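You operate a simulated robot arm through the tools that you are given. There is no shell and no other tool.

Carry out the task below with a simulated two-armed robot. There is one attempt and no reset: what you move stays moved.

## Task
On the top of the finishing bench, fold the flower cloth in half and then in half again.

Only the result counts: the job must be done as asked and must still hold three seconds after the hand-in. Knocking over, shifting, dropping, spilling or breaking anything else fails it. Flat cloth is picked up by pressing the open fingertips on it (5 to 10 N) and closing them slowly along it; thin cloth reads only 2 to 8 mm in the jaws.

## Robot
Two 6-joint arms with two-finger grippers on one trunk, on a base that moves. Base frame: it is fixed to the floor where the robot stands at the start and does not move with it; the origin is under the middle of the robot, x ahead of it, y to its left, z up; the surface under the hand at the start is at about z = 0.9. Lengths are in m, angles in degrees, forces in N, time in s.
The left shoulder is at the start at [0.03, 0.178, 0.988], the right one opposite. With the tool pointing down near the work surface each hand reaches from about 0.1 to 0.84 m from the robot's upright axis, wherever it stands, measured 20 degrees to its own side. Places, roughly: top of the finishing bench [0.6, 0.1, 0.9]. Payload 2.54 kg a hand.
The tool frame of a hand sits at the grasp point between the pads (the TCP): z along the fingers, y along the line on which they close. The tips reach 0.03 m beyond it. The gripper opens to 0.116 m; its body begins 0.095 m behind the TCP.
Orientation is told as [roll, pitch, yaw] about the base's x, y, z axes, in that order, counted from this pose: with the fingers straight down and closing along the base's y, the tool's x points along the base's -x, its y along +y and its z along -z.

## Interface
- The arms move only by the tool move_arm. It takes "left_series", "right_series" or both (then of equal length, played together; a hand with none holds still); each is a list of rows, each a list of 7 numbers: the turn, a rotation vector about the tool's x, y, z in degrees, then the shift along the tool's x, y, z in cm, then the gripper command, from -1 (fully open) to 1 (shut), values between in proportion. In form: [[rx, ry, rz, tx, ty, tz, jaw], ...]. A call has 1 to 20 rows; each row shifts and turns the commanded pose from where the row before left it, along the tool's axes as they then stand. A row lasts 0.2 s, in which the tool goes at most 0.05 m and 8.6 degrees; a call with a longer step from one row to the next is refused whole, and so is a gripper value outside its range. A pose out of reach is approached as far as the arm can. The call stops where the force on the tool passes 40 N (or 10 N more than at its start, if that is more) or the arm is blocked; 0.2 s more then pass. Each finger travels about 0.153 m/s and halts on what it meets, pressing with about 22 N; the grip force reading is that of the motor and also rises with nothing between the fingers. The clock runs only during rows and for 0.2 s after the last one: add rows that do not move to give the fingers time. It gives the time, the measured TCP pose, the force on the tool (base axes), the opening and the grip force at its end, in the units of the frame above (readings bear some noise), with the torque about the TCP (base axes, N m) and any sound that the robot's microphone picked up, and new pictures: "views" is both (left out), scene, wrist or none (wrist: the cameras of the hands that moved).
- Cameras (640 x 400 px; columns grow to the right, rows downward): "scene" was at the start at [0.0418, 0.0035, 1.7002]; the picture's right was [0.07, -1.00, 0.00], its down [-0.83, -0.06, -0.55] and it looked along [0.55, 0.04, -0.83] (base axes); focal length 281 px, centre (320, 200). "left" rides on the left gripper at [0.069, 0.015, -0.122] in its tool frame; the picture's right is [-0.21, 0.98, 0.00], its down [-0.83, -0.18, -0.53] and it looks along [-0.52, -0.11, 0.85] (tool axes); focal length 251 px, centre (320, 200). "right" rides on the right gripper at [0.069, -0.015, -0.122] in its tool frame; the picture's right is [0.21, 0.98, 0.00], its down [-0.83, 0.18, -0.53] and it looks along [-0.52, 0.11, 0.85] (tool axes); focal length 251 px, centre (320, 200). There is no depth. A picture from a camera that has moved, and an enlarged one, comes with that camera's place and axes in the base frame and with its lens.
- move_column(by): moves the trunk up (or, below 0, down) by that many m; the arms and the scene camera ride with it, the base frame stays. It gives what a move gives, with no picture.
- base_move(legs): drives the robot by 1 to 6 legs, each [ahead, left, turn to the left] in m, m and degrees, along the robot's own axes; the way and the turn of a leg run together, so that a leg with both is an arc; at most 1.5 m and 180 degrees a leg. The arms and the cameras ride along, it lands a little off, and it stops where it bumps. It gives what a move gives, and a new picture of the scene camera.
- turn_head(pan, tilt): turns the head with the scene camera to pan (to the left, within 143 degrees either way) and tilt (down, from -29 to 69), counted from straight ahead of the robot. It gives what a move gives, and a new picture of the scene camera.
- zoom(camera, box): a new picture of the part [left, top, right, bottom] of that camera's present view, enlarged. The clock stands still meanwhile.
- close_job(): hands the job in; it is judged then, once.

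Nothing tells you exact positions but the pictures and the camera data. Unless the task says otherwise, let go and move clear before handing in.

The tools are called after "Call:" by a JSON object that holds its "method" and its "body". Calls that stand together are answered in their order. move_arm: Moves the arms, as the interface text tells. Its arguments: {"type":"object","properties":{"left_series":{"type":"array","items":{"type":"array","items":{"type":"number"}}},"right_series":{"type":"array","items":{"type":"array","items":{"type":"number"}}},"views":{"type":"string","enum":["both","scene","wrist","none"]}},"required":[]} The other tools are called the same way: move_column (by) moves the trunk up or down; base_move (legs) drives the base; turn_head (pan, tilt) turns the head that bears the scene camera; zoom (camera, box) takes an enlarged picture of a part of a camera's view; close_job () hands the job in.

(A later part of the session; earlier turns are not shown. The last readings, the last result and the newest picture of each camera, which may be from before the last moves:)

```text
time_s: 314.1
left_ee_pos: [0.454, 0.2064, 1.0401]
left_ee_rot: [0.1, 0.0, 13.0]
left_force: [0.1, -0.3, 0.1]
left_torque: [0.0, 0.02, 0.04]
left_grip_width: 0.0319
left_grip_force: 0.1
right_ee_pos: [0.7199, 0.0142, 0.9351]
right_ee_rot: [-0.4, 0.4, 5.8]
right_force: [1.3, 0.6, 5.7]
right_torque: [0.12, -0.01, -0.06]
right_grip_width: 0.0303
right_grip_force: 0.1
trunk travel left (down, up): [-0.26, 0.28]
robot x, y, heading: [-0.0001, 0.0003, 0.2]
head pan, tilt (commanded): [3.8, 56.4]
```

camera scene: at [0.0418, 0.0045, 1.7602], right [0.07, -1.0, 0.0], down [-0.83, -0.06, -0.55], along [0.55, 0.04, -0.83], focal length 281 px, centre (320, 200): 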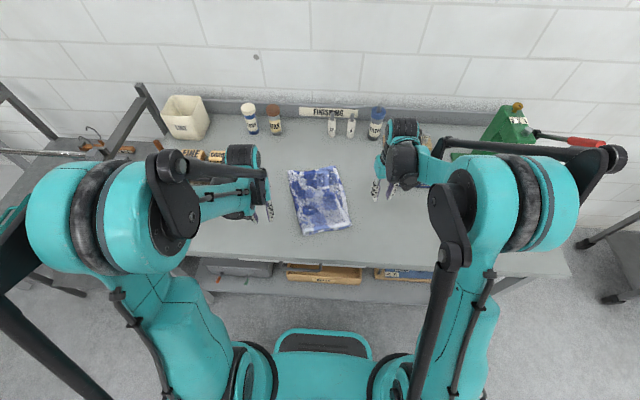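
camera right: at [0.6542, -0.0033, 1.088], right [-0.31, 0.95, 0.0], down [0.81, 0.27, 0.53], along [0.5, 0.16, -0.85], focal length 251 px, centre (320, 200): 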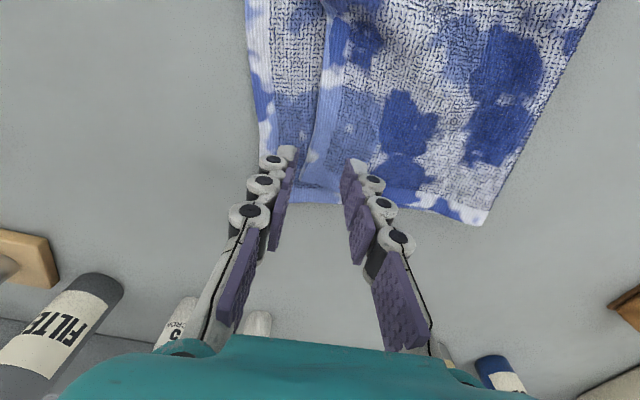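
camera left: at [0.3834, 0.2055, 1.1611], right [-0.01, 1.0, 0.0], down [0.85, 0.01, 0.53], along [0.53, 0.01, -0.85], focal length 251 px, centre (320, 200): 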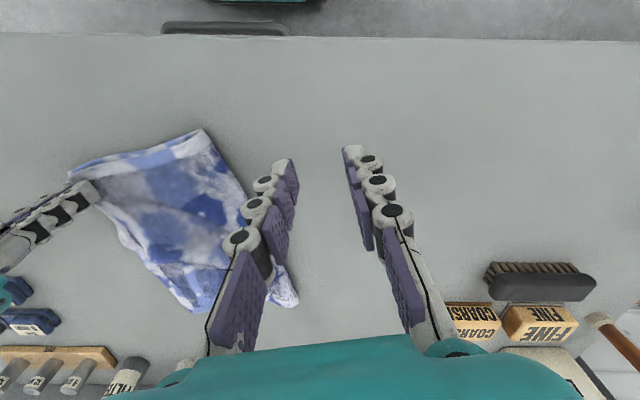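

Call:
{"method": "move_arm", "body": {"right_series": [[0, 0, 0, 0, 0, -0.05, 0.48], [0, 0, 0, 0, 0, 0, 0.53], [0, 0, 0, 0, 0, 0, 0.58], [0, 0, 0, 0, 0, 0, 0.63], [0, 0, 0, 0, 0, 0, 0.68], [0, 0, 0, 0, 0, 0, 0.73], [0, 0, 0, 0, 0, 0, 0.78], [0, 0, 0, 0, 0, 0, 0.83], [0, 0, 0, 0, 0, 0, 0.88], [0, 0, 0, 0, 0, 0, 0.93], [0, 0, 0, 0, 0, 0, 1.0], [0, 0, 0, 0, 0, 0, 1.0], [0, 0, 0, 0, 0, -0.6, 1], [0, 0, 0, 0, 0, -0.5, 1], [0, 0, 0, 0, 0, 0, 1]], "views": "wrist"}}

Call:
{"method": "zoom", "body": {"camera": "right", "box": [200, 60, 440, 210]}}

```text
time_s: 317.3
left_ee_pos: [0.4554, 0.2058, 1.0393]
left_ee_rot: [0.0, 0.0, 13.1]
left_force: [0.3, -0.6, -1.2]
left_torque: [-0.02, -0.01, -0.01]
left_grip_width: 0.0317
left_grip_force: 0.0
right_ee_pos: [0.7188, 0.0152, 0.9467]
right_ee_rot: [-0.3, 0.4, 5.9]
right_force: [-0.2, -0.5, 0.5]
right_torque: [0.0, 0.03, -0.01]
right_grip_width: 0.0049
right_grip_force: 21.9
trunk travel left (down, up): [-0.26, 0.28]
robot x, y, heading: [0.0024, 0.004, -0.1]
head pan, tilt (commanded): [3.8, 56.4]
camera right: at [0.6545, -0.0069, 1.0696], right [-0.31, 0.95, 0.0], down [0.81, 0.27, 0.53], along [0.5, 0.16, -0.85], focal length 251 px, centre (320, 200)
```

right: 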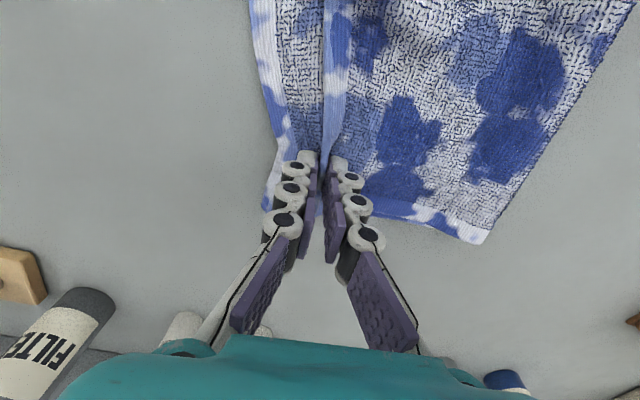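

```text
2.67 times, centred on (320, 135) of right
camera zoom: at [0.6545, -0.0069, 1.0696], right [-0.31, 0.95, 0.0], down [0.81, 0.27, 0.53], along [0.5, 0.16, -0.85], focal length 670 px, centre (320, 373)
```

zoom: 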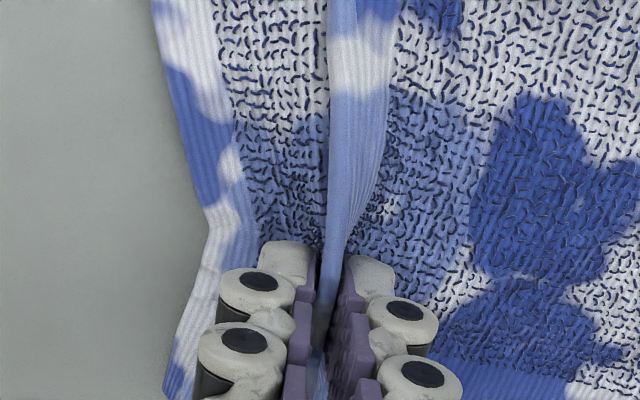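

Both layers are caught again; I'll leave the far corner as it is (about 2.8 cm offset, everything else well aligned) and go on to the second fold. Releasing and lifting away.

Call:
{"method": "move_arm", "body": {"right_series": [[0, 0, 0, 0, 0, 0.6, 1], [0, 0, 0, 0, 0, 0.5, 1], [0, 0, 0, 0, 0, 0, 0.9], [0, 0, 0, 0, 0, 0, 0.8], [0, 0, 0, 0, 0, 0, 0.7], [0, 0, 0, 0, 0, 0, 0.6], [0, 0, 0, 0, 0, 0, 0.48], [0, 0, 0, 0, 0, -2.0, 0.48], [0, 0, 0, 0, 0, -4.0, 0.48], [0, 0, 0, 1, -2, -4, 0.48], [0, 0, 0, 3, -4, 0, 0.48], [0, 0, 0, 3, -4, 0, 0.48], [0, 0, 0, 3, -4, 0, 0.48], [0, 0, 0, 0, 0, 0, 0.48]], "views": "scene"}}

Call:
{"method": "zoom", "body": {"camera": "scene", "box": [250, 140, 390, 260]}}

```text
time_s: 320.3
left_ee_pos: [0.4549, 0.2073, 1.0383]
left_ee_rot: [-0.1, 0.1, 13.0]
left_force: [-0.6, -0.3, -0.4]
left_torque: [0.01, -0.01, -0.03]
left_grip_width: 0.0318
left_grip_force: 0.1
right_ee_pos: [0.6362, -0.1353, 1.0387]
right_ee_rot: [-0.3, 0.4, 5.9]
right_force: [0.1, 0.3, -0.5]
right_torque: [-0.02, -0.02, -0.01]
right_grip_width: 0.0302
right_grip_force: 0.0
trunk travel left (down, up): [-0.26, 0.28]
robot x, y, heading: [-0.0052, -0.0015, 0.0]
head pan, tilt (commanded): [3.8, 56.4]
camera scene: at [0.0429, 0.0048, 1.7601], right [0.07, -1.0, 0.0], down [-0.83, -0.06, -0.55], along [0.55, 0.04, -0.83], focal length 281 px, centre (320, 200)
```

scene: 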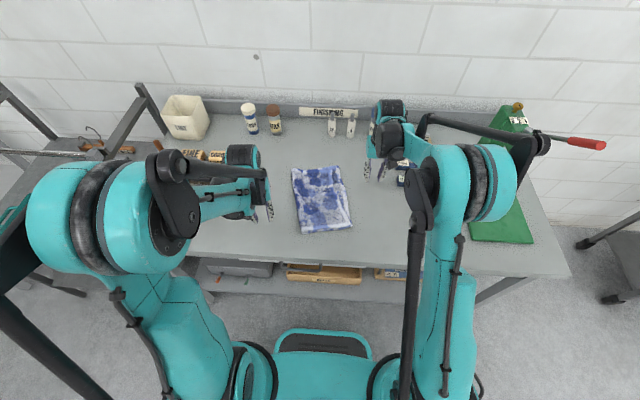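

```text
3.33 times, centred on (320, 200) of scene
camera zoom: at [0.0429, 0.0048, 1.7601], right [0.07, -1.0, 0.0], down [-0.83, -0.06, -0.55], along [0.55, 0.04, -0.83], focal length 936 px, centre (320, 200)
```

zoom: 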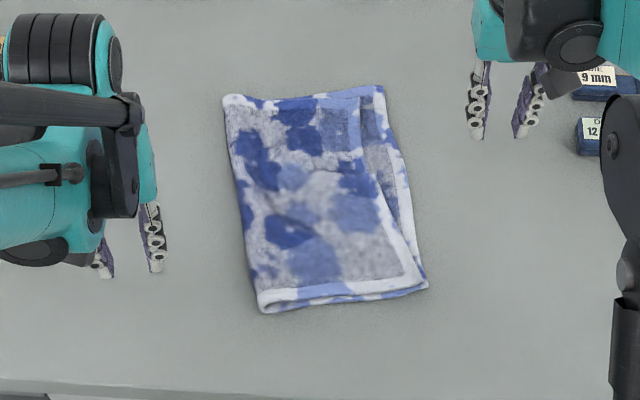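

The piece is straight and tidy now. For the second fold I'll grip both layers at the near-right corner first, then tilt that hand outward to make room for the left hand at the crease corner.

Call:
{"method": "move_arm", "body": {"right_series": [[0, 0, -7, 0, 0, 0, 0.4], [0, 0, 0, 2.3, 3.03, 0, 0.4], [0, 0, 0, 2.3, 3.03, 0, 0.4], [0, 0, 0, 2.3, 3.03, 0, 0.4], [0, 0, 0, 2.3, 3.03, 0, 0.4], [0, 0, 0, 0, 0, 3.0, 0.4], [0, 0, 0, 0, 0, 3.0, 0.4], [0, 0, 0, 0, 0, 2.0, 0.4], [0, 0, 0, 0, 0, 0, 0.4]], "views": "wrist"}}

Call:
{"method": "zoom", "body": {"camera": "right", "box": [220, 80, 500, 255]}}

```text
time_s: 322.3
left_ee_pos: [0.4538, 0.2061, 1.0405]
left_ee_rot: [0.0, 0.0, 13.1]
left_force: [0.4, -0.3, 0.9]
left_torque: [0.01, -0.01, -0.02]
left_grip_width: 0.0317
left_grip_force: 0.0
right_ee_pos: [0.5173, -0.0374, 0.9558]
right_ee_rot: [-0.2, 0.4, 12.8]
right_force: [0.7, -0.4, -0.2]
right_torque: [-0.01, 0.03, 0.0]
right_grip_width: 0.0349
right_grip_force: 0.0
trunk travel left (down, up): [-0.26, 0.28]
robot x, y, heading: [0.0034, -0.0009, -0.1]
head pan, tilt (commanded): [3.8, 56.4]
camera right: at [0.4556, -0.0669, 1.0795], right [-0.43, 0.9, 0.0], down [0.77, 0.36, 0.53], along [0.48, 0.22, -0.85], focal length 251 px, centre (320, 200)
```

right: 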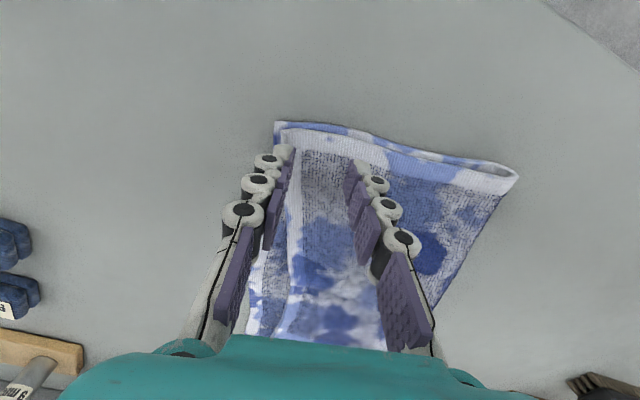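

```text
2.29 times, centred on (360, 168) of right
camera zoom: at [0.4556, -0.0669, 1.0795], right [-0.43, 0.9, 0.0], down [0.77, 0.36, 0.53], along [0.48, 0.22, -0.85], focal length 575 px, centre (229, 274)
```

zoom: 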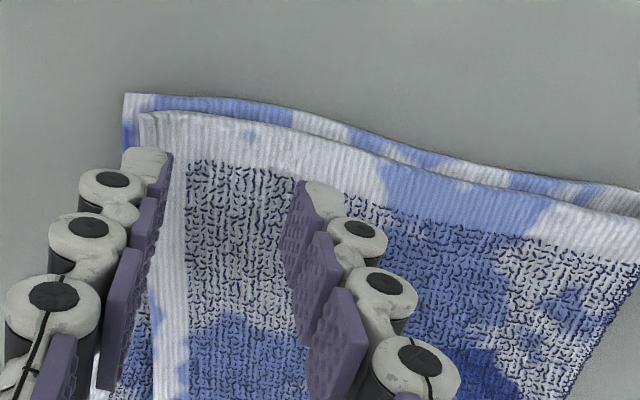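

Good placement on both layers. Shifting 3 mm inward and pressing down.

Call:
{"method": "move_arm", "body": {"right_series": [[0, 0, 0, 0, 0.3, 1.2, 0.4], [0, 0, 0, 0, 0, 0.5, 0.4], [0, 0, 0, 0, 0, 0.2, 0.4], [0, 0, 0, 0, 0, 0.1, 0.4], [0, 0, 0, 0, 0, 0, 0.4]], "views": "none"}}

```text
time_s: 323.5
left_ee_pos: [0.454, 0.2062, 1.0387]
left_ee_rot: [0.0, 0.1, 13.2]
left_force: [-0.3, -0.7, 0.8]
left_torque: [0.01, 0.0, 0.02]
left_grip_width: 0.0317
left_grip_force: 0.1
right_ee_pos: [0.5163, -0.0348, 0.9365]
right_ee_rot: [-0.4, 0.4, 12.9]
right_force: [0.1, -0.2, 2.8]
right_torque: [-0.01, 0.0, -0.01]
right_grip_width: 0.0348
right_grip_force: 0.0
trunk travel left (down, up): [-0.26, 0.28]
robot x, y, heading: [-0.0022, -0.0005, -0.2]
head pan, tilt (commanded): [3.8, 56.4]
```

Call:
{"method": "move_arm", "body": {"right_series": [[0, 0, 0, 0, 0, 0.1, 0.4], [0, 0, 0, 0, 0, 0.1, 0.4], [0, 0, 0, 0, 0, 0, 0.45], [0, 0, 0, 0, 0, 0, 0.5], [0, 0, 0, 0, 0, 0, 0.55], [0, 0, 0, 0, 0, 0, 0.6], [0, 0, 0, 0, 0, 0, 0.65], [0, 0, 0, 0, 0, 0, 0.7], [0, 0, 0, 0, 0, 0, 0.75], [0, 0, 0, 0, 0, 0, 0.8], [0, 0, 0, 0, 0, 0, 0.85], [0, 0, 0, 0, 0, 0, 0.9], [0, 0, 0, 0, 0, 0, 0.95], [0, 0, 0, 0, 0, 0, 1.0], [0, 0, 0, 0, 0, 0, 1.0]], "views": "wrist"}}

Call:
{"method": "zoom", "body": {"camera": "right", "box": [220, 80, 500, 255]}}

```text
time_s: 326.7
left_ee_pos: [0.4533, 0.2075, 1.0398]
left_ee_rot: [0.0, 0.0, 13.0]
left_force: [-0.4, 0.6, -1.0]
left_torque: [0.0, 0.02, 0.03]
left_grip_width: 0.0318
left_grip_force: 0.1
right_ee_pos: [0.5157, -0.0337, 0.9356]
right_ee_rot: [-0.3, 0.5, 12.9]
right_force: [0.7, -0.4, 7.6]
right_torque: [0.02, -0.05, 0.0]
right_grip_width: 0.0077
right_grip_force: 21.9
trunk travel left (down, up): [-0.26, 0.28]
robot x, y, heading: [-0.0018, -0.0033, 0.0]
head pan, tilt (commanded): [3.8, 56.4]
camera right: at [0.4546, -0.0643, 1.0583], right [-0.43, 0.9, 0.0], down [0.77, 0.36, 0.53], along [0.48, 0.22, -0.85], focal length 251 px, centre (320, 200)
```

right: 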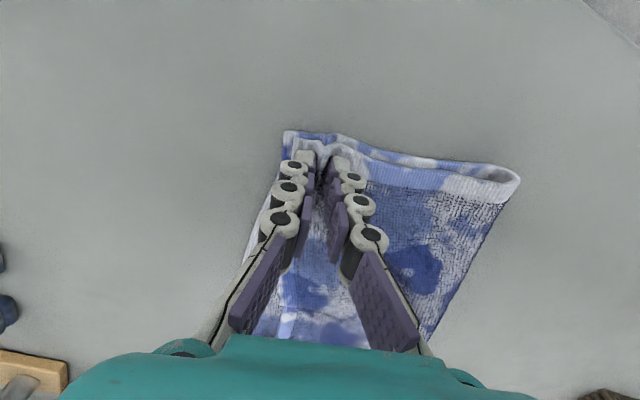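

```text
2.29 times, centred on (360, 168) of right
camera zoom: at [0.4546, -0.0643, 1.0583], right [-0.43, 0.9, 0.0], down [0.77, 0.36, 0.53], along [0.48, 0.22, -0.85], focal length 575 px, centre (229, 274)
```

zoom: 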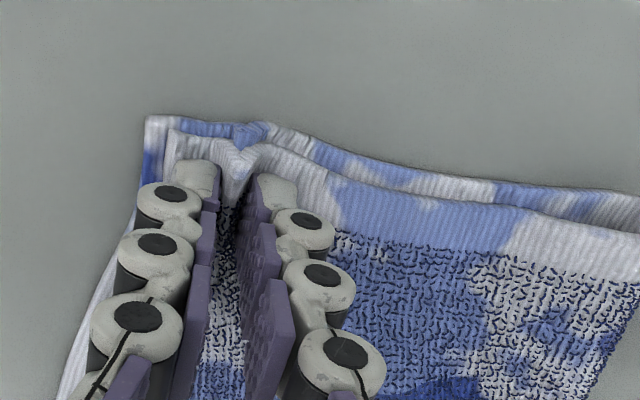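

Both layers are gripped (7.7 mm). I'm tilting the right hand outward 18° and bringing the left hand over the crease corner (about (0.467, 0.085)).

Call:
{"method": "move_arm", "body": {"left_series": [[0, 0, 0, 0, 0, 0, 0.4], [0, 0, 0, 0, 0, 0, 0.4], [0, 0, 0, 0, 0, 0, 0.4], [0, 0, 0, 0, 0, 0, 0.4], [0, 0, 0, 0, -2.7, 0, 0.4], [0, 0, 0, 0, -2.7, 0, 0.4], [0, 0, 0, 0, -2.7, 0, 0.4], [0, 0, 0, 0.1, -2.7, 0, 0.4], [0, 0, 0, 0, -2.9, 0, 0.4], [0, 0, 0, 0, 0, 3.0, 0.4], [0, 0, 0, 0, 0, 3.0, 0.4], [0, 0, 0, 0, 0, 1.5, 0.4], [0, 0, 0, 0, 0, 0, 0.4]], "right_series": [[0, 0, 0, 0, 0, -0.5, 1], [-6, 0, 0, 0, 0, 0, 1], [-6, 0, 0, 0, 0, 0, 1], [-6, 0, 0, 0, 0, 0, 1], [0, 0, 0, 0, 0, 0, 1], [0, 0, 0, 0, 0, 0, 1], [0, 0, 0, 0, 0, 0, 1], [0, 0, 0, 0, 0, 0, 1], [0, 0, 0, 0, 0, 0, 1], [0, 0, 0, 0, 0, 0, 1], [0, 0, 0, 0, 0, 0, 1], [0, 0, 0, 0, 0, 0, 1], [0, 0, 0, 0, 0, 0, 1]], "views": "both"}}

Call:
{"method": "zoom", "body": {"camera": "left", "box": [180, 80, 460, 255]}}

```text
time_s: 329.5
left_ee_pos: [0.4847, 0.0726, 0.9641]
left_ee_rot: [0.1, 0.0, 13.1]
left_force: [-0.1, -0.1, 1.1]
left_torque: [0.01, 0.0, 0.01]
left_grip_width: 0.0347
left_grip_force: 0.0
right_ee_pos: [0.517, -0.035, 0.9406]
right_ee_rot: [17.8, 0.4, 12.9]
right_force: [0.8, -0.2, 0.4]
right_torque: [-0.06, -0.03, 0.01]
right_grip_width: 0.0062
right_grip_force: 21.8
trunk travel left (down, up): [-0.26, 0.28]
robot x, y, heading: [0.0041, -0.0029, 0.2]
head pan, tilt (commanded): [3.8, 56.4]
camera scene: at [0.0416, 0.0032, 1.7602], right [0.07, -1.0, 0.0], down [-0.83, -0.06, -0.55], along [0.55, 0.04, -0.83], focal length 281 px, centre (320, 200)
camera right: at [0.4634, -0.1002, 1.0525], right [-0.42, 0.86, 0.3], down [0.81, 0.2, 0.56], along [0.42, 0.47, -0.77], focal length 251 px, centre (320, 200)
camera left: at [0.414, 0.0713, 1.0863], right [-0.01, 1.0, 0.0], down [0.85, 0.01, 0.53], along [0.53, 0.01, -0.85], focal length 251 px, centre (320, 200)
```

scene: 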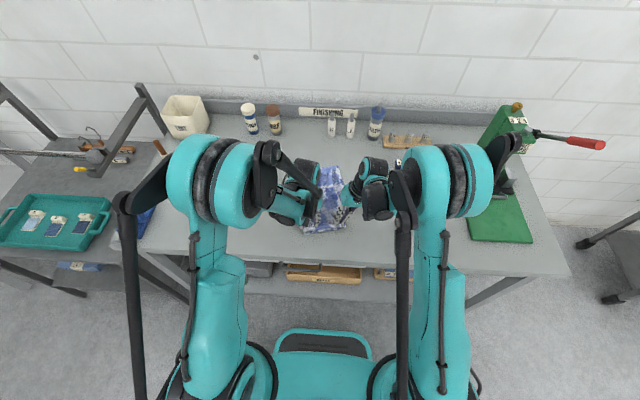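
right: 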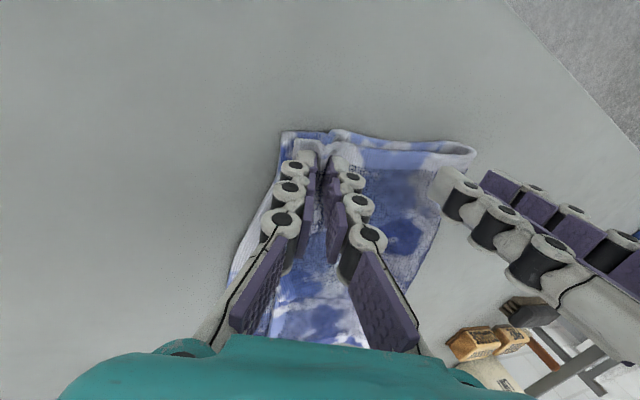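
left: 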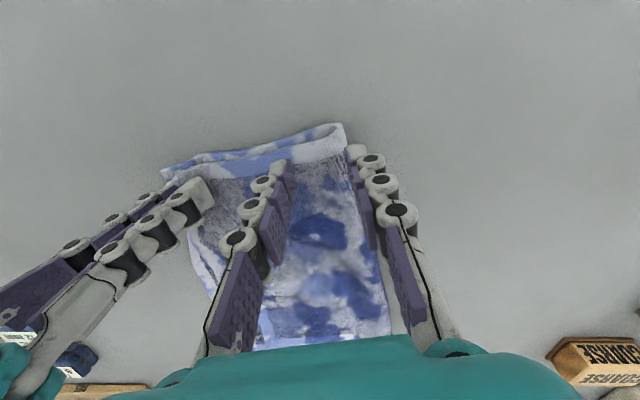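

```text
2.29 times, centred on (320, 168) of left
camera zoom: at [0.414, 0.0713, 1.0863], right [-0.01, 1.0, 0.0], down [0.85, 0.01, 0.53], along [0.53, 0.01, -0.85], focal length 575 px, centre (320, 274)
```

zoom: 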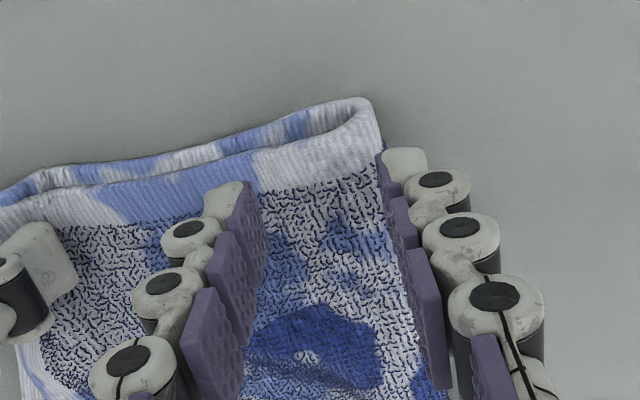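

Left fingers are on the crease corner, clear of the right hand. Pressing down.

Call:
{"method": "move_arm", "body": {"left_series": [[0, 0, 0, 0, 0, 1.5, 0.4], [0, 0, 0, 0, 0, 0.8, 0.4], [0, 0, 0, 0, 0, 0.3, 0.4], [0, 0, 0, 0, 0, 0.2, 0.4], [0, 0, 0, 0, 0, 0, 0.4]], "views": "none"}}

```text
time_s: 330.7
left_ee_pos: [0.4845, 0.0723, 0.9381]
left_ee_rot: [0.0, 0.0, 13.1]
left_force: [-0.4, -0.3, 2.4]
left_torque: [-0.02, -0.03, 0.0]
left_grip_width: 0.0347
left_grip_force: 0.2
right_ee_pos: [0.5173, -0.0364, 0.9395]
right_ee_rot: [17.7, 0.4, 13.0]
right_force: [-0.2, -0.5, 0.8]
right_torque: [-0.03, -0.05, 0.0]
right_grip_width: 0.0061
right_grip_force: 21.9
trunk travel left (down, up): [-0.26, 0.28]
robot x, y, heading: [-0.0026, -0.0011, -0.2]
head pan, tilt (commanded): [3.8, 56.4]
```

Call:
{"method": "move_arm", "body": {"left_series": [[0, 0, 0, 0, 0, 0.15, 0.4], [0, 0, 0, 0, 0, 0.15, 0.4], [0, 0, 0, 0, 0, 0, 0.45], [0, 0, 0, 0, 0, 0, 0.5], [0, 0, 0, 0, 0, 0, 0.55], [0, 0, 0, 0, 0, 0, 0.6], [0, 0, 0, 0, 0, 0, 0.65], [0, 0, 0, 0, 0, 0, 0.7], [0, 0, 0, 0, 0, 0, 0.75], [0, 0, 0, 0, 0, 0, 0.8], [0, 0, 0, 0, 0, 0, 0.85], [0, 0, 0, 0, 0, 0, 0.9], [0, 0, 0, 0, 0, 0, 0.95], [0, 0, 0, 0, 0, 0, 1.0], [0, 0, 0, 0, 0, 0, 1.0]], "views": "wrist"}}

Call:
{"method": "zoom", "body": {"camera": "left", "box": [180, 80, 460, 255]}}

```text
time_s: 333.9
left_ee_pos: [0.4842, 0.0717, 0.9351]
left_ee_rot: [0.0, 0.0, 13.0]
left_force: [3.2, -14.1, 8.8]
left_torque: [-0.45, -0.13, -0.04]
left_grip_width: 0.0096
left_grip_force: 21.9
right_ee_pos: [0.5167, -0.0344, 0.941]
right_ee_rot: [17.8, 0.4, 12.8]
right_force: [-3.6, 11.3, -1.0]
right_torque: [0.29, 0.12, 0.02]
right_grip_width: 0.0064
right_grip_force: 21.9
trunk travel left (down, up): [-0.26, 0.28]
robot x, y, heading: [-0.0023, -0.0006, -0.0]
head pan, tilt (commanded): [3.8, 56.4]
camera left: at [0.4136, 0.071, 1.056], right [-0.01, 1.0, 0.0], down [0.85, 0.01, 0.53], along [0.53, 0.01, -0.85], focal length 251 px, centre (320, 200)
```

left: 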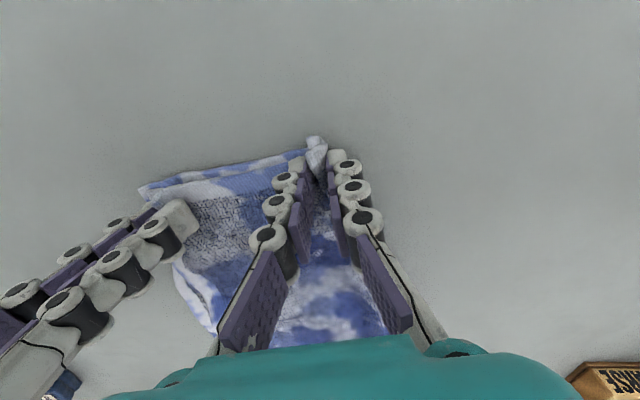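

```text
2.29 times, centred on (320, 168) of left
camera zoom: at [0.4136, 0.071, 1.056], right [-0.01, 1.0, 0.0], down [0.85, 0.01, 0.53], along [0.53, 0.01, -0.85], focal length 575 px, centre (320, 274)
```

zoom: 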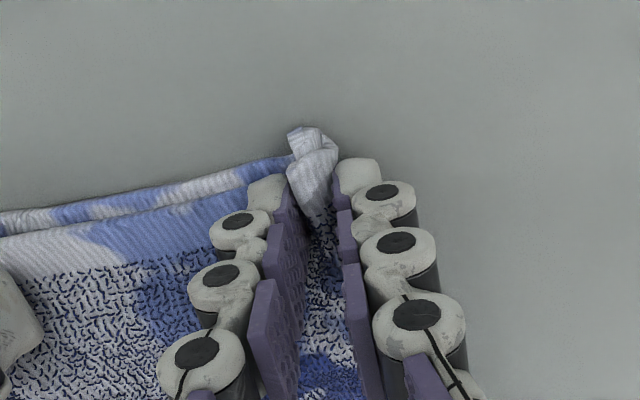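

Both layers are held at the crease corner too (9.6 mm). I'm tilting the left hand outward and lifting slightly, which also eases the sideways tension.

Call:
{"method": "move_arm", "body": {"left_series": [[0, 0, 0, 0, 0, -0.5, 1], [6, 0, 0, 0, 0, 0, 1], [6, 0, 0, 0, 0, 0, 1], [6, 0, 0, 0, 0, 0, 1], [0, 0, 0, 0, 0, 0, 1], [0, 0, 0, 0, 0, -0.8, 1], [0, 0, 0, 0, 0, -0.8, 1], [0, 0, 0, 0, 0, 0, 1]], "right_series": [[0, 0, 0, 0, 0, 0, 1], [0, 0, 0, 0, 0, 0, 1], [0, 0, 0, 0, 0, 0, 1], [0, 0, 0, 0, 0, 0, 1], [0, 0, 0, 0, 0, 0, 1], [0, 0, 0, 0, 0, -0.8, 1], [0, 0, 0, 0, 0, -0.8, 1], [0, 0, 0, 0, 0, 0, 1]], "views": "both"}}

Call:
{"method": "zoom", "body": {"camera": "scene", "box": [250, 140, 390, 260]}}

```text
time_s: 335.7
left_ee_pos: [0.4837, 0.0754, 0.954]
left_ee_rot: [-18.1, 0.0, 13.1]
left_force: [3.8, -9.8, 0.0]
left_torque: [-0.26, -0.08, -0.02]
left_grip_width: 0.0085
left_grip_force: 21.9
right_ee_pos: [0.5173, -0.0376, 0.9559]
right_ee_rot: [17.8, 0.3, 13.0]
right_force: [-3.6, 10.7, -0.6]
right_torque: [0.27, 0.09, 0.02]
right_grip_width: 0.0064
right_grip_force: 22.2
trunk travel left (down, up): [-0.26, 0.28]
robot x, y, heading: [0.0006, 0.0005, 0.1]
head pan, tilt (commanded): [3.8, 56.4]
camera scene: at [0.0421, 0.0036, 1.7601], right [0.07, -1.0, 0.0], down [-0.83, -0.06, -0.55], along [0.55, 0.04, -0.83], focal length 281 px, centre (320, 200)
camera right: at [0.4645, -0.1042, 1.0675], right [-0.42, 0.86, 0.3], down [0.81, 0.2, 0.56], along [0.42, 0.47, -0.77], focal length 251 px, centre (320, 200)
camera left: at [0.4046, 0.1119, 1.065], right [0.0, 0.95, -0.3], down [0.81, 0.18, 0.56], along [0.59, -0.24, -0.77], focal length 251 px, centre (320, 200)
```

scene: 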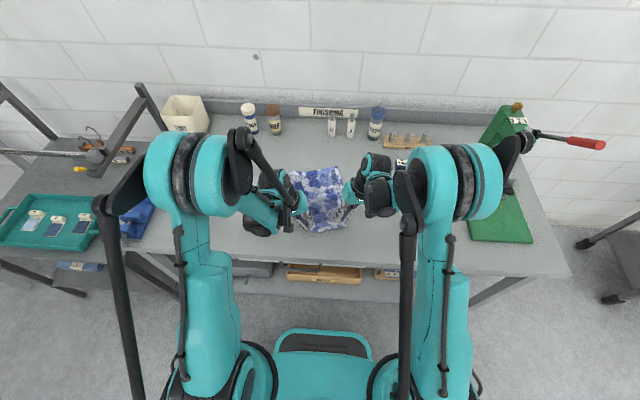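
right: 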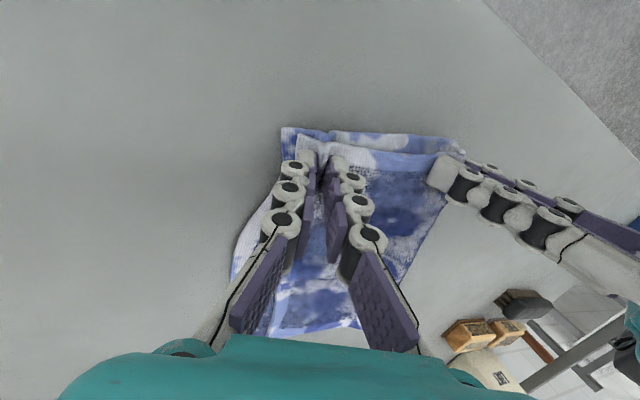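
left: 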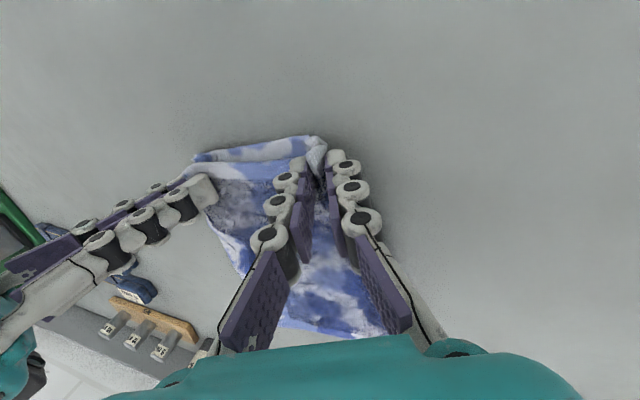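

```text
3.33 times, centred on (320, 200) of scene
camera zoom: at [0.0421, 0.0036, 1.7601], right [0.07, -1.0, 0.0], down [-0.83, -0.06, -0.55], along [0.55, 0.04, -0.83], focal length 936 px, centre (320, 200)
```

zoom: 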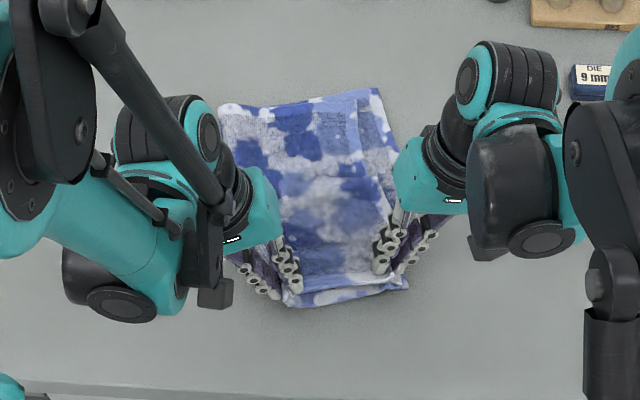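

Both near-end corners are firmly held and the piece follows. Now the second fold: carrying the near end forward along the piece's axis at a low height, checking partway.

Call:
{"method": "move_arm", "body": {"left_series": [[0, 0, 0, -0.755, -0.385, -0.61, 1], [0, 0, 0, -0.755, -0.385, -0.61, 1], [0, 0, 0, -0.8, -0.2, -0.67, 1], [0, 0, 0, -0.8, -0.2, -0.67, 1], [0, 0, 0, -0.8, -0.2, -0.67, 1], [0, 0, 0, -1.5, 0.036, -0.012, 1], [0, 0, 0, -1.5, 0.036, -0.012, 1], [0, 0, 0, -1.5, 0.036, -0.012, 1], [0, 0, 0, -1.5, 0.036, -0.012, 1], [0, 0, 0, -1.5, 0.036, -0.012, 1], [0, 0, 0, -1.5, 0.036, -0.012, 1], [0, 0, 0, 0, 0, 0, 1]], "right_series": [[0, 0, 0, -0.845, 0.38, -0.61, 1], [0, 0, 0, -0.845, 0.38, -0.61, 1], [0, 0, 0, -0.8, 0.197, -0.67, 1], [0, 0, 0, -0.8, 0.197, -0.67, 1], [0, 0, 0, -0.8, 0.197, -0.67, 1], [0, 0, 0, -1.41, -0.03, -0.01, 1], [0, 0, 0, -1.41, -0.03, -0.01, 1], [0, 0, 0, -1.41, -0.03, -0.01, 1], [0, 0, 0, -1.41, -0.03, -0.01, 1], [0, 0, 0, -1.41, -0.03, -0.01, 1], [0, 0, 0, -1.41, -0.03, -0.01, 1], [0, 0, 0, 0, 0, 0, 1]], "views": "both"}}

Call:
{"method": "zoom", "body": {"camera": "scene", "box": [250, 140, 390, 260]}}

```text
time_s: 338.3
left_ee_pos: [0.6099, 0.1052, 0.9897]
left_ee_rot: [-18.0, 0.0, 13.0]
left_force: [1.9, -10.0, -0.5]
left_torque: [-0.17, -0.1, -0.04]
left_grip_width: 0.0082
left_grip_force: 21.6
right_ee_pos: [0.6399, -0.0094, 0.9908]
right_ee_rot: [17.8, 0.4, 12.8]
right_force: [-2.8, 9.3, 0.1]
right_torque: [0.22, 0.05, 0.01]
right_grip_width: 0.0062
right_grip_force: 21.9
trunk travel left (down, up): [-0.26, 0.28]
robot x, y, heading: [0.0011, -0.0012, 0.1]
head pan, tilt (commanded): [3.8, 56.4]
camera scene: at [0.041, 0.0032, 1.7602], right [0.07, -1.0, 0.0], down [-0.83, -0.06, -0.55], along [0.55, 0.04, -0.83], focal length 281 px, centre (320, 200)
camera right: at [0.586, -0.0752, 1.1024], right [-0.42, 0.86, 0.3], down [0.81, 0.2, 0.56], along [0.42, 0.47, -0.77], focal length 251 px, centre (320, 200)
camera left: at [0.5296, 0.1406, 1.1004], right [0.0, 0.95, -0.3], down [0.81, 0.18, 0.56], along [0.59, -0.24, -0.77], focal length 251 px, centre (320, 200)
```

scene: 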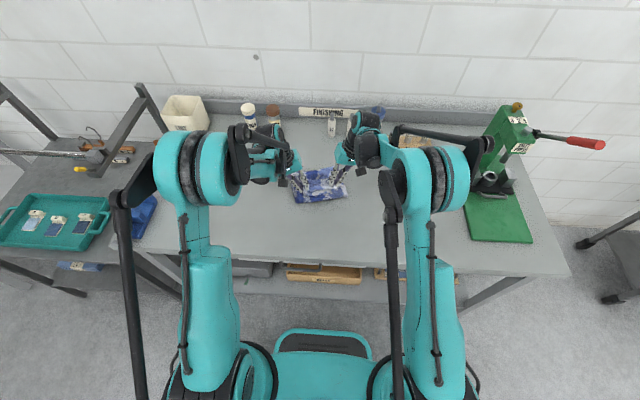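
right: 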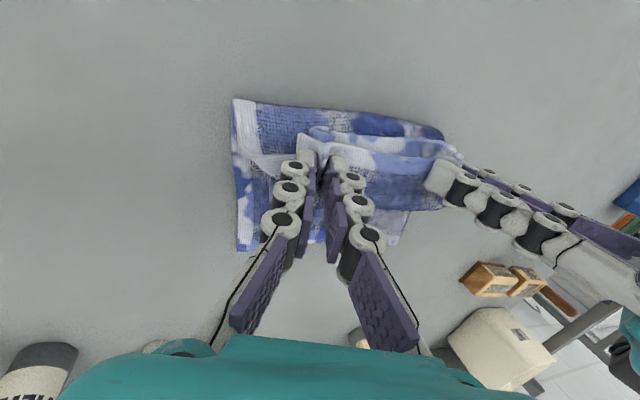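
left: 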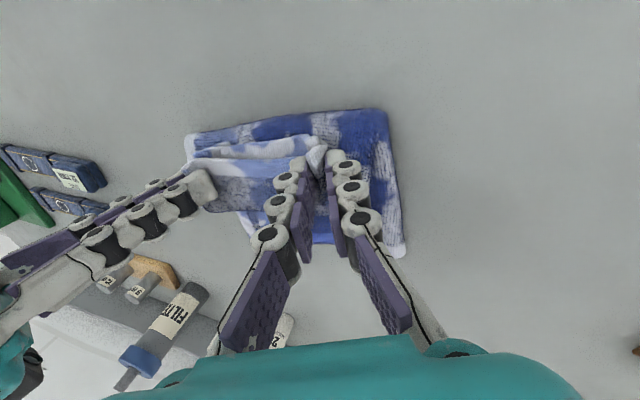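

```text
3.33 times, centred on (320, 200) of scene
camera zoom: at [0.041, 0.0032, 1.7602], right [0.07, -1.0, 0.0], down [-0.83, -0.06, -0.55], along [0.55, 0.04, -0.83], focal length 936 px, centre (320, 200)
```

zoom: 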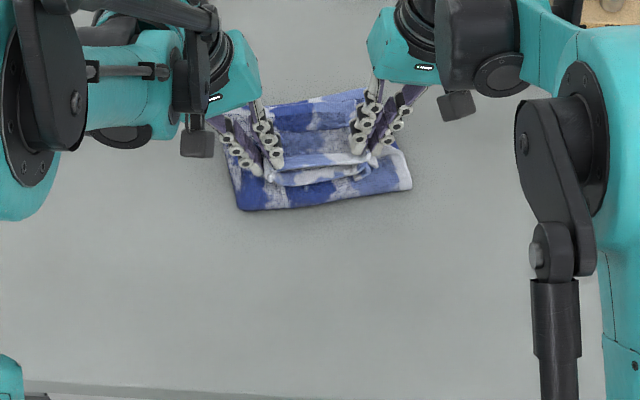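

The fold is forming, with its crease still about 2 cm behind the midline. Moving 4 cm further forward and slightly lower.

Call:
{"method": "move_arm", "body": {"left_series": [[0, 0, 0, -1.0, 0.1, 0.3, 1], [0, 0, 0, -1.0, 0.1, 0.3, 1], [0, 0, 0, -1.0, 0.1, 0.3, 1], [0, 0, 0, -1.0, 0.1, 0.3, 1], [0, 0, 0, 0, 0, 0, 1]], "right_series": [[0, 0, 0, -1.0, -0.1, 0.3, 1], [0, 0, 0, -1.0, -0.1, 0.3, 1], [0, 0, 0, -1.0, -0.1, 0.3, 1], [0, 0, 0, -1.0, -0.1, 0.3, 1], [0, 0, 0, 0, 0, 0, 1]], "views": "both"}}

Call:
{"method": "zoom", "body": {"camera": "scene", "box": [260, 140, 380, 240]}}

```text
time_s: 339.5
left_ee_pos: [0.6487, 0.114, 0.9769]
left_ee_rot: [-18.0, 0.0, 13.1]
left_force: [3.1, -9.3, 0.1]
left_torque: [-0.21, -0.08, -0.02]
left_grip_width: 0.0086
left_grip_force: 22.4
right_ee_pos: [0.6791, 0.0001, 0.9767]
right_ee_rot: [17.8, 0.5, 12.9]
right_force: [-3.0, 10.1, -0.3]
right_torque: [0.25, 0.04, 0.03]
right_grip_width: 0.0061
right_grip_force: 22.2
trunk travel left (down, up): [-0.26, 0.28]
robot x, y, heading: [0.0021, -0.0018, -0.1]
head pan, tilt (commanded): [3.8, 56.4]
camera scene: at [0.0413, 0.0033, 1.7602], right [0.07, -1.0, 0.0], down [-0.83, -0.06, -0.55], along [0.55, 0.04, -0.83], focal length 281 px, centre (320, 200)
camera right: at [0.6256, -0.0665, 1.089], right [-0.42, 0.86, 0.3], down [0.81, 0.2, 0.56], along [0.42, 0.47, -0.77], focal length 251 px, centre (320, 200)
camera left: at [0.5693, 0.1499, 1.0874], right [0.0, 0.95, -0.3], down [0.81, 0.18, 0.56], along [0.59, -0.24, -0.77], focal length 251 px, centre (320, 200)
```

scene: 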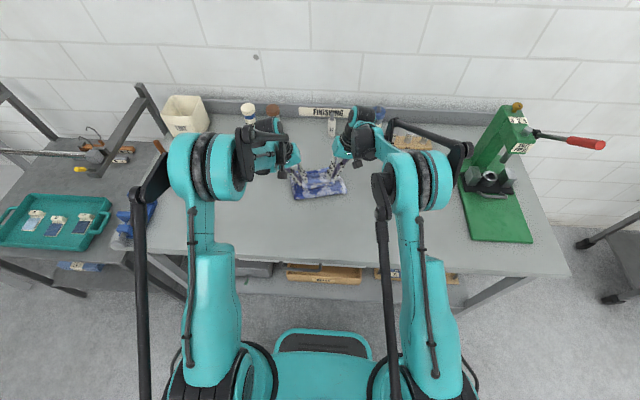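
right: 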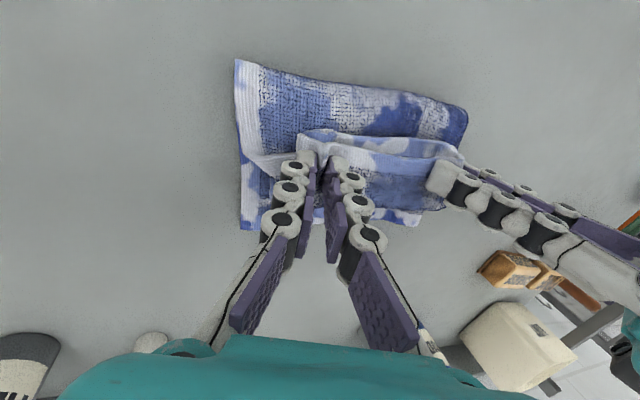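
left: 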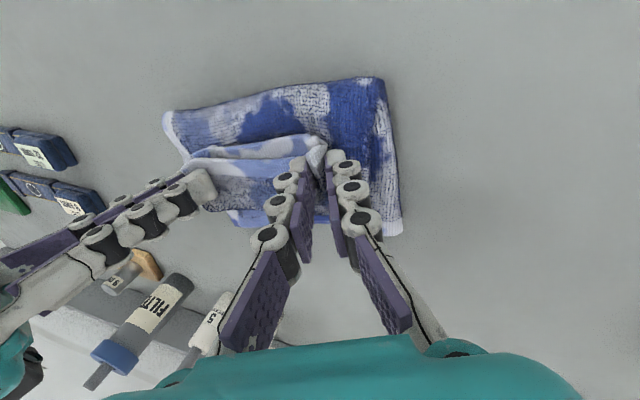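

```text
4.00 times, centred on (320, 190) of scene
camera zoom: at [0.0413, 0.0033, 1.7602], right [0.07, -1.0, 0.0], down [-0.83, -0.06, -0.55], along [0.55, 0.04, -0.83], focal length 1123 px, centre (320, 240)
```

zoom: 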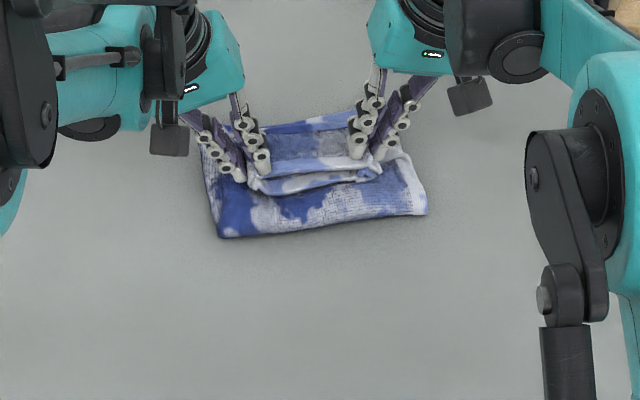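

The crease is now within 1 cm of the midline on both sides: the right moment to let go. Lowering, releasing gently, and retracting along each hand's own axis.

Call:
{"method": "move_arm", "body": {"left_series": [[0, 0, 0, 0.07, -0.05, 0.8, 1], [0, 0, 0, 0, 0.23, 0.7, 1], [0, 0, 0, 0, 0.2, 0.6, 1], [0, 0, 0, 0, 0, 0, 0.9], [0, 0, 0, 0, 0, 0, 0.8], [0, 0, 0, 0, 0, 0, 0.7], [0, 0, 0, 0, 0, 0, 0.6], [0, 0, 0, 0, 0, 0, 0.5], [0, 0, 0, 0, 0, 0, 0.4], [0, 0, 0, 0, 0, -1.5, 0.4], [0, 0, 0, 0, 0, -3, 0.4], [0, 0, 0, 0, 0, -4, 0.4], [0, 0, 0, 0, 0, -4, 0.4], [0, 0, 0, 0, 0, -2, 0.4], [0, 0, 0, 0, 0, 0, 0.4]], "right_series": [[0, 0, 0, -0.07, 0.05, 0.8, 1], [0, 0, 0, 0, -0.23, 0.7, 1], [0, 0, 0, 0, -0.2, 0.6, 1], [0, 0, 0, 0, 0, 0, 0.9], [0, 0, 0, 0, 0, 0, 0.8], [0, 0, 0, 0, 0, 0, 0.7], [0, 0, 0, 0, 0, 0, 0.6], [0, 0, 0, 0, 0, 0, 0.5], [0, 0, 0, 0, 0, 0, 0.4], [0, 0, 0, 0, 0, -1.5, 0.4], [0, 0, 0, 0, 0, -3, 0.4], [0, 0, 0, 0, 0, -4, 0.4], [0, 0, 0, 0, 0, -4, 0.4], [0, 0, 0, 0, 0, -2, 0.4], [0, 0, 0, 0, 0, 0, 0.4]], "views": "both"}}

Call:
{"method": "zoom", "body": {"camera": "scene", "box": [260, 140, 380, 240]}}

```text
time_s: 342.7
left_ee_pos: [0.6395, 0.1547, 1.0934]
left_ee_rot: [-18.1, 0.0, 13.1]
left_force: [0.5, -0.5, -0.5]
left_torque: [-0.03, 0.01, 0.02]
left_grip_width: 0.035
left_grip_force: 0.2
right_ee_pos: [0.6903, -0.0412, 1.0925]
right_ee_rot: [17.7, 0.4, 12.9]
right_force: [-0.1, -0.2, -0.4]
right_torque: [0.01, 0.01, 0.01]
right_grip_width: 0.0349
right_grip_force: 0.1
trunk travel left (down, up): [-0.26, 0.28]
robot x, y, heading: [-0.0014, -0.0023, 0.2]
head pan, tilt (commanded): [3.8, 56.4]
camera scene: at [0.0423, 0.0035, 1.7601], right [0.07, -1.0, 0.0], down [-0.83, -0.06, -0.55], along [0.55, 0.04, -0.83], focal length 281 px, centre (320, 200)
camera right: at [0.6365, -0.1066, 1.2057], right [-0.41, 0.86, 0.3], down [0.81, 0.2, 0.56], along [0.42, 0.47, -0.77], focal length 251 px, centre (320, 200)
camera left: at [0.5588, 0.1909, 1.2045], right [0.0, 0.95, -0.3], down [0.81, 0.18, 0.56], along [0.59, -0.24, -0.77], focal length 251 px, centre (320, 200)
```

scene: 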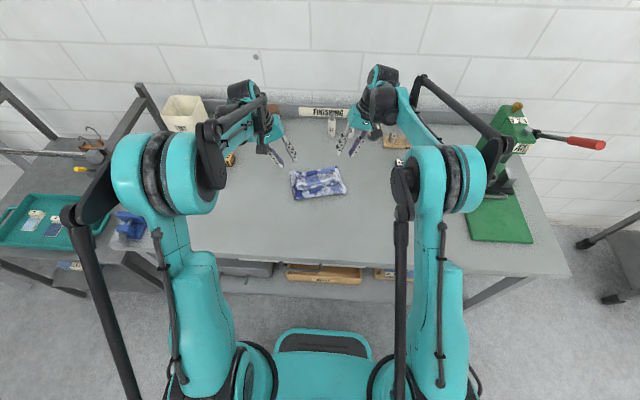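
right: 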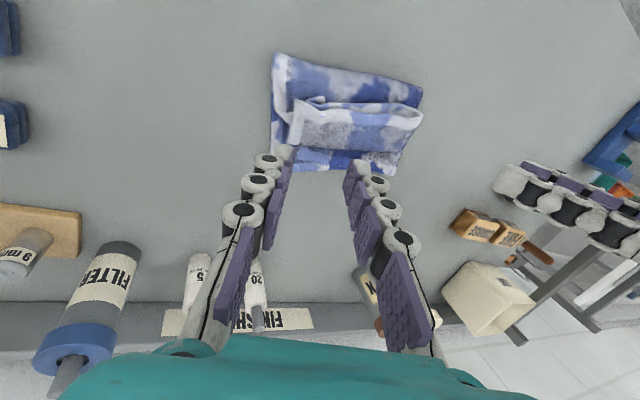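
left: 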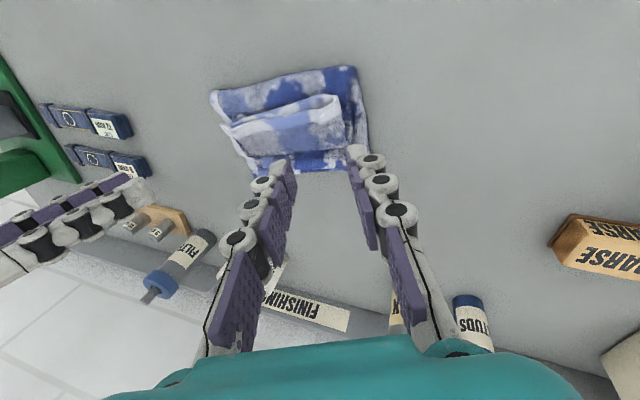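

```text
4.00 times, centred on (320, 190) of scene
camera zoom: at [0.0423, 0.0035, 1.7601], right [0.07, -1.0, 0.0], down [-0.83, -0.06, -0.55], along [0.55, 0.04, -0.83], focal length 1123 px, centre (320, 240)
```

zoom: 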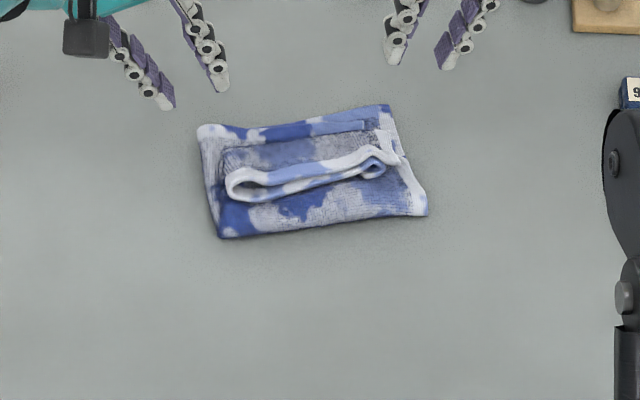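

Again the held end has curled back on top, as happened before; the rest of the fold is square. I'll flip it forward with the same comb trick, using the right hand's open fingers and moving the left hand away.

Call:
{"method": "move_arm", "body": {"left_series": [[0, 0, 0, 0, 1, -2, 0.4], [-6, 0, 0, 0, 3, 0, 0.4], [-6, 0, 0, 0, 3, 0, 0.4], [-6, 0, 0, 0, 3, 0, 0.4], [0, 0, 0, 0, 3, 0, 0.4], [0, 0, 0, 0, 0, 0, 0.4], [0, 0, 0, 0, 0, 0, 0.4], [0, 0, 0, 0, 0, 0, 0.4], [0, 0, 0, 0, 0, 0, 0.4], [0, 0, 0, 0, 0, 0, 0.4]], "right_series": [[0, 0, 0, 0, 0, 0, 0.4], [6, 0, 0, 0, 0, 0, 0], [6, 0, 0, 0, 0, 0, -0.4], [6, 0, 0, 0, 0, 0, -0.72], [0, 0, 0, 0, 0, 0, -0.72], [0, 0, 0, 1.3, 4.5, 0, -0.72], [0, 0, 0, 1.3, 4.6, 0, -0.72], [0, 0, 0, 0, 0, 4, -0.72], [0, 0, 0, 0, 0, 4, -0.72], [0, 0, 0, 0, 0, 0, -0.72]], "views": "both"}}

Call:
{"method": "zoom", "body": {"camera": "scene", "box": [260, 140, 380, 240]}}

```text
time_s: 344.9
left_ee_pos: [0.6077, 0.2854, 1.0904]
left_ee_rot: [0.0, 0.0, 13.1]
left_force: [-0.3, -0.9, -0.4]
left_torque: [0.03, 0.01, 0.01]
left_grip_width: 0.0349
left_grip_force: 0.0
right_ee_pos: [0.6424, 0.0402, 1.011]
right_ee_rot: [-0.2, 0.2, 13.0]
right_force: [0.7, -0.6, -0.2]
right_torque: [0.05, 0.02, 0.0]
right_grip_width: 0.1
right_grip_force: 0.0
trunk travel left (down, up): [-0.26, 0.28]
robot x, y, heading: [0.0021, -0.0026, 0.1]
head pan, tilt (commanded): [3.8, 56.4]
camera scene: at [0.0417, 0.003, 1.7602], right [0.07, -1.0, 0.0], down [-0.83, -0.06, -0.55], along [0.55, 0.04, -0.83], focal length 281 px, centre (320, 200)
camera right: at [0.5813, 0.0114, 1.1346], right [-0.43, 0.9, 0.0], down [0.77, 0.36, 0.53], along [0.48, 0.22, -0.85], focal length 251 px, centre (320, 200)
camera left: at [0.5371, 0.2842, 1.2122], right [-0.01, 1.0, 0.0], down [0.85, 0.01, 0.53], along [0.53, 0.01, -0.85], focal length 251 px, centre (320, 200)
```

scene: 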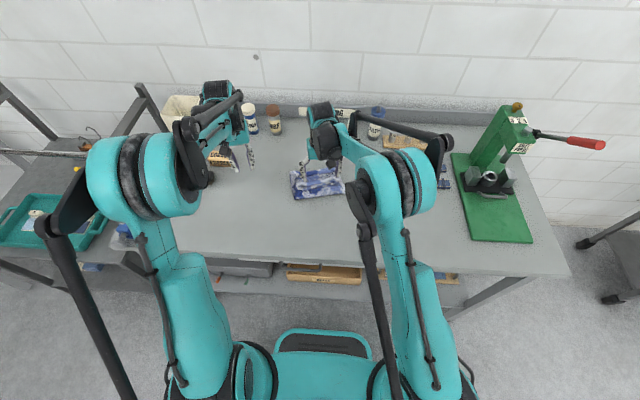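
right: 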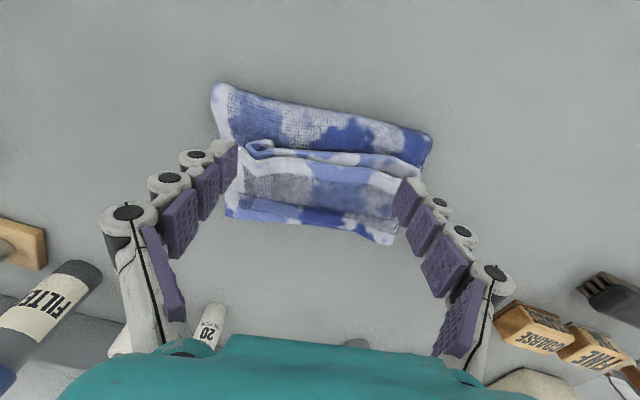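
left: 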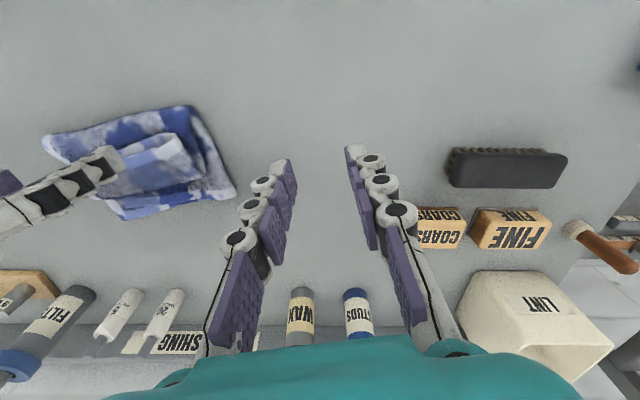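

```text
4.00 times, centred on (320, 190) of scene
camera zoom: at [0.0417, 0.003, 1.7602], right [0.07, -1.0, 0.0], down [-0.83, -0.06, -0.55], along [0.55, 0.04, -0.83], focal length 1123 px, centre (320, 240)
```

zoom: 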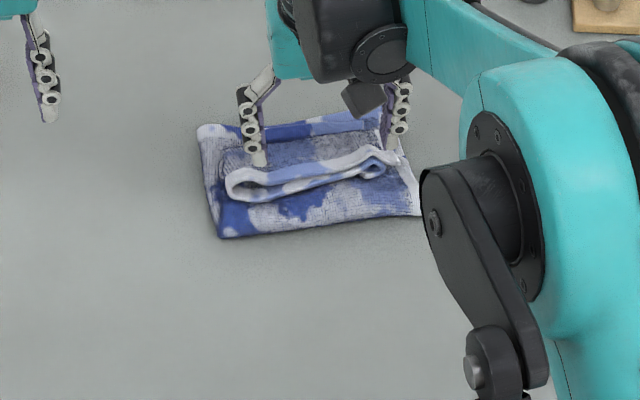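

The fingertips are lined up just behind the curled end. Backing up 8 mm, lowering, then pushing forward.

Call:
{"method": "move_arm", "body": {"right_series": [[0, 0, 0, 0.8, 0, 2.5, -0.72], [0, 0, 0, 0, 0, 2.5, -0.72], [0, 0, 0, 0, 0, 1.4, -0.72], [0, 0, 0, 0, 0, 0, -0.72], [0, 0, 0, -0.8, 0, 0, -0.72], [0, 0, 0, -0.8, 0, 0, -0.72], [0, 0, 0, -0.8, 0, 0, -0.72], [0, 0, 0, -0.8, 0, 0, -0.72], [0, 0, 0, 0, 0, 0, -0.72]], "views": "wrist"}}

Call:
{"method": "zoom", "body": {"camera": "scene", "box": [260, 140, 380, 240]}}

```text
time_s: 346.9
left_ee_pos: [0.6078, 0.2847, 1.0899]
left_ee_rot: [0.0, -0.1, 13.1]
left_force: [-0.2, 0.1, 0.1]
left_torque: [0.02, 0.03, 0.0]
left_grip_width: 0.035
left_grip_force: 0.0
right_ee_pos: [0.6674, 0.0465, 0.9487]
right_ee_rot: [-0.3, 0.4, 12.9]
right_force: [0.8, -0.1, -0.7]
right_torque: [0.0, -0.03, 0.0]
right_grip_width: 0.0998
right_grip_force: 0.1
trunk travel left (down, up): [-0.26, 0.28]
robot x, y, heading: [0.0001, 0.0009, 0.0]
head pan, tilt (commanded): [3.8, 56.4]
camera right: at [0.6048, 0.0163, 1.0716], right [-0.43, 0.9, 0.0], down [0.77, 0.36, 0.53], along [0.48, 0.22, -0.85], focal length 251 px, centre (320, 200)
```

right: 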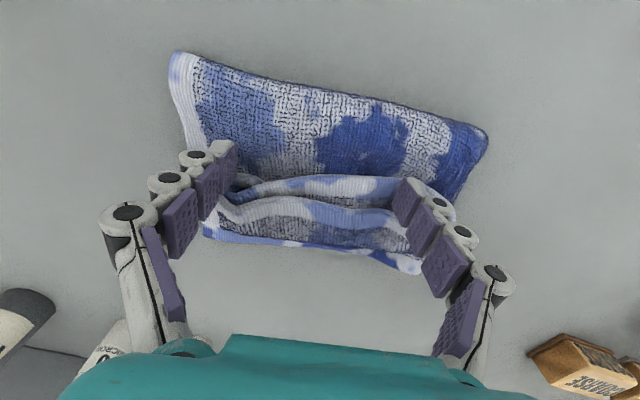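

```text
4.00 times, centred on (320, 190) of scene
camera zoom: at [0.0417, 0.0035, 1.7602], right [0.07, -1.0, 0.0], down [-0.83, -0.06, -0.55], along [0.55, 0.04, -0.83], focal length 1123 px, centre (320, 240)
```

zoom: 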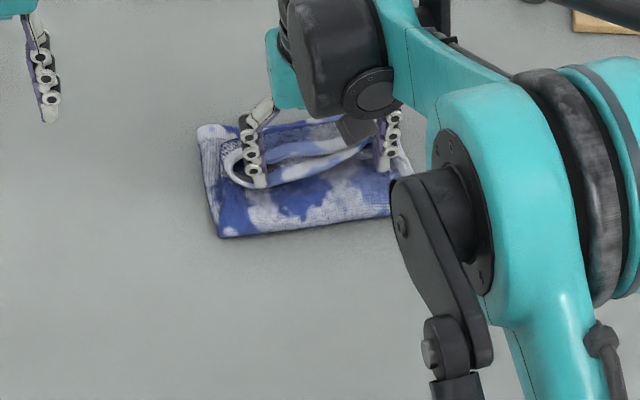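

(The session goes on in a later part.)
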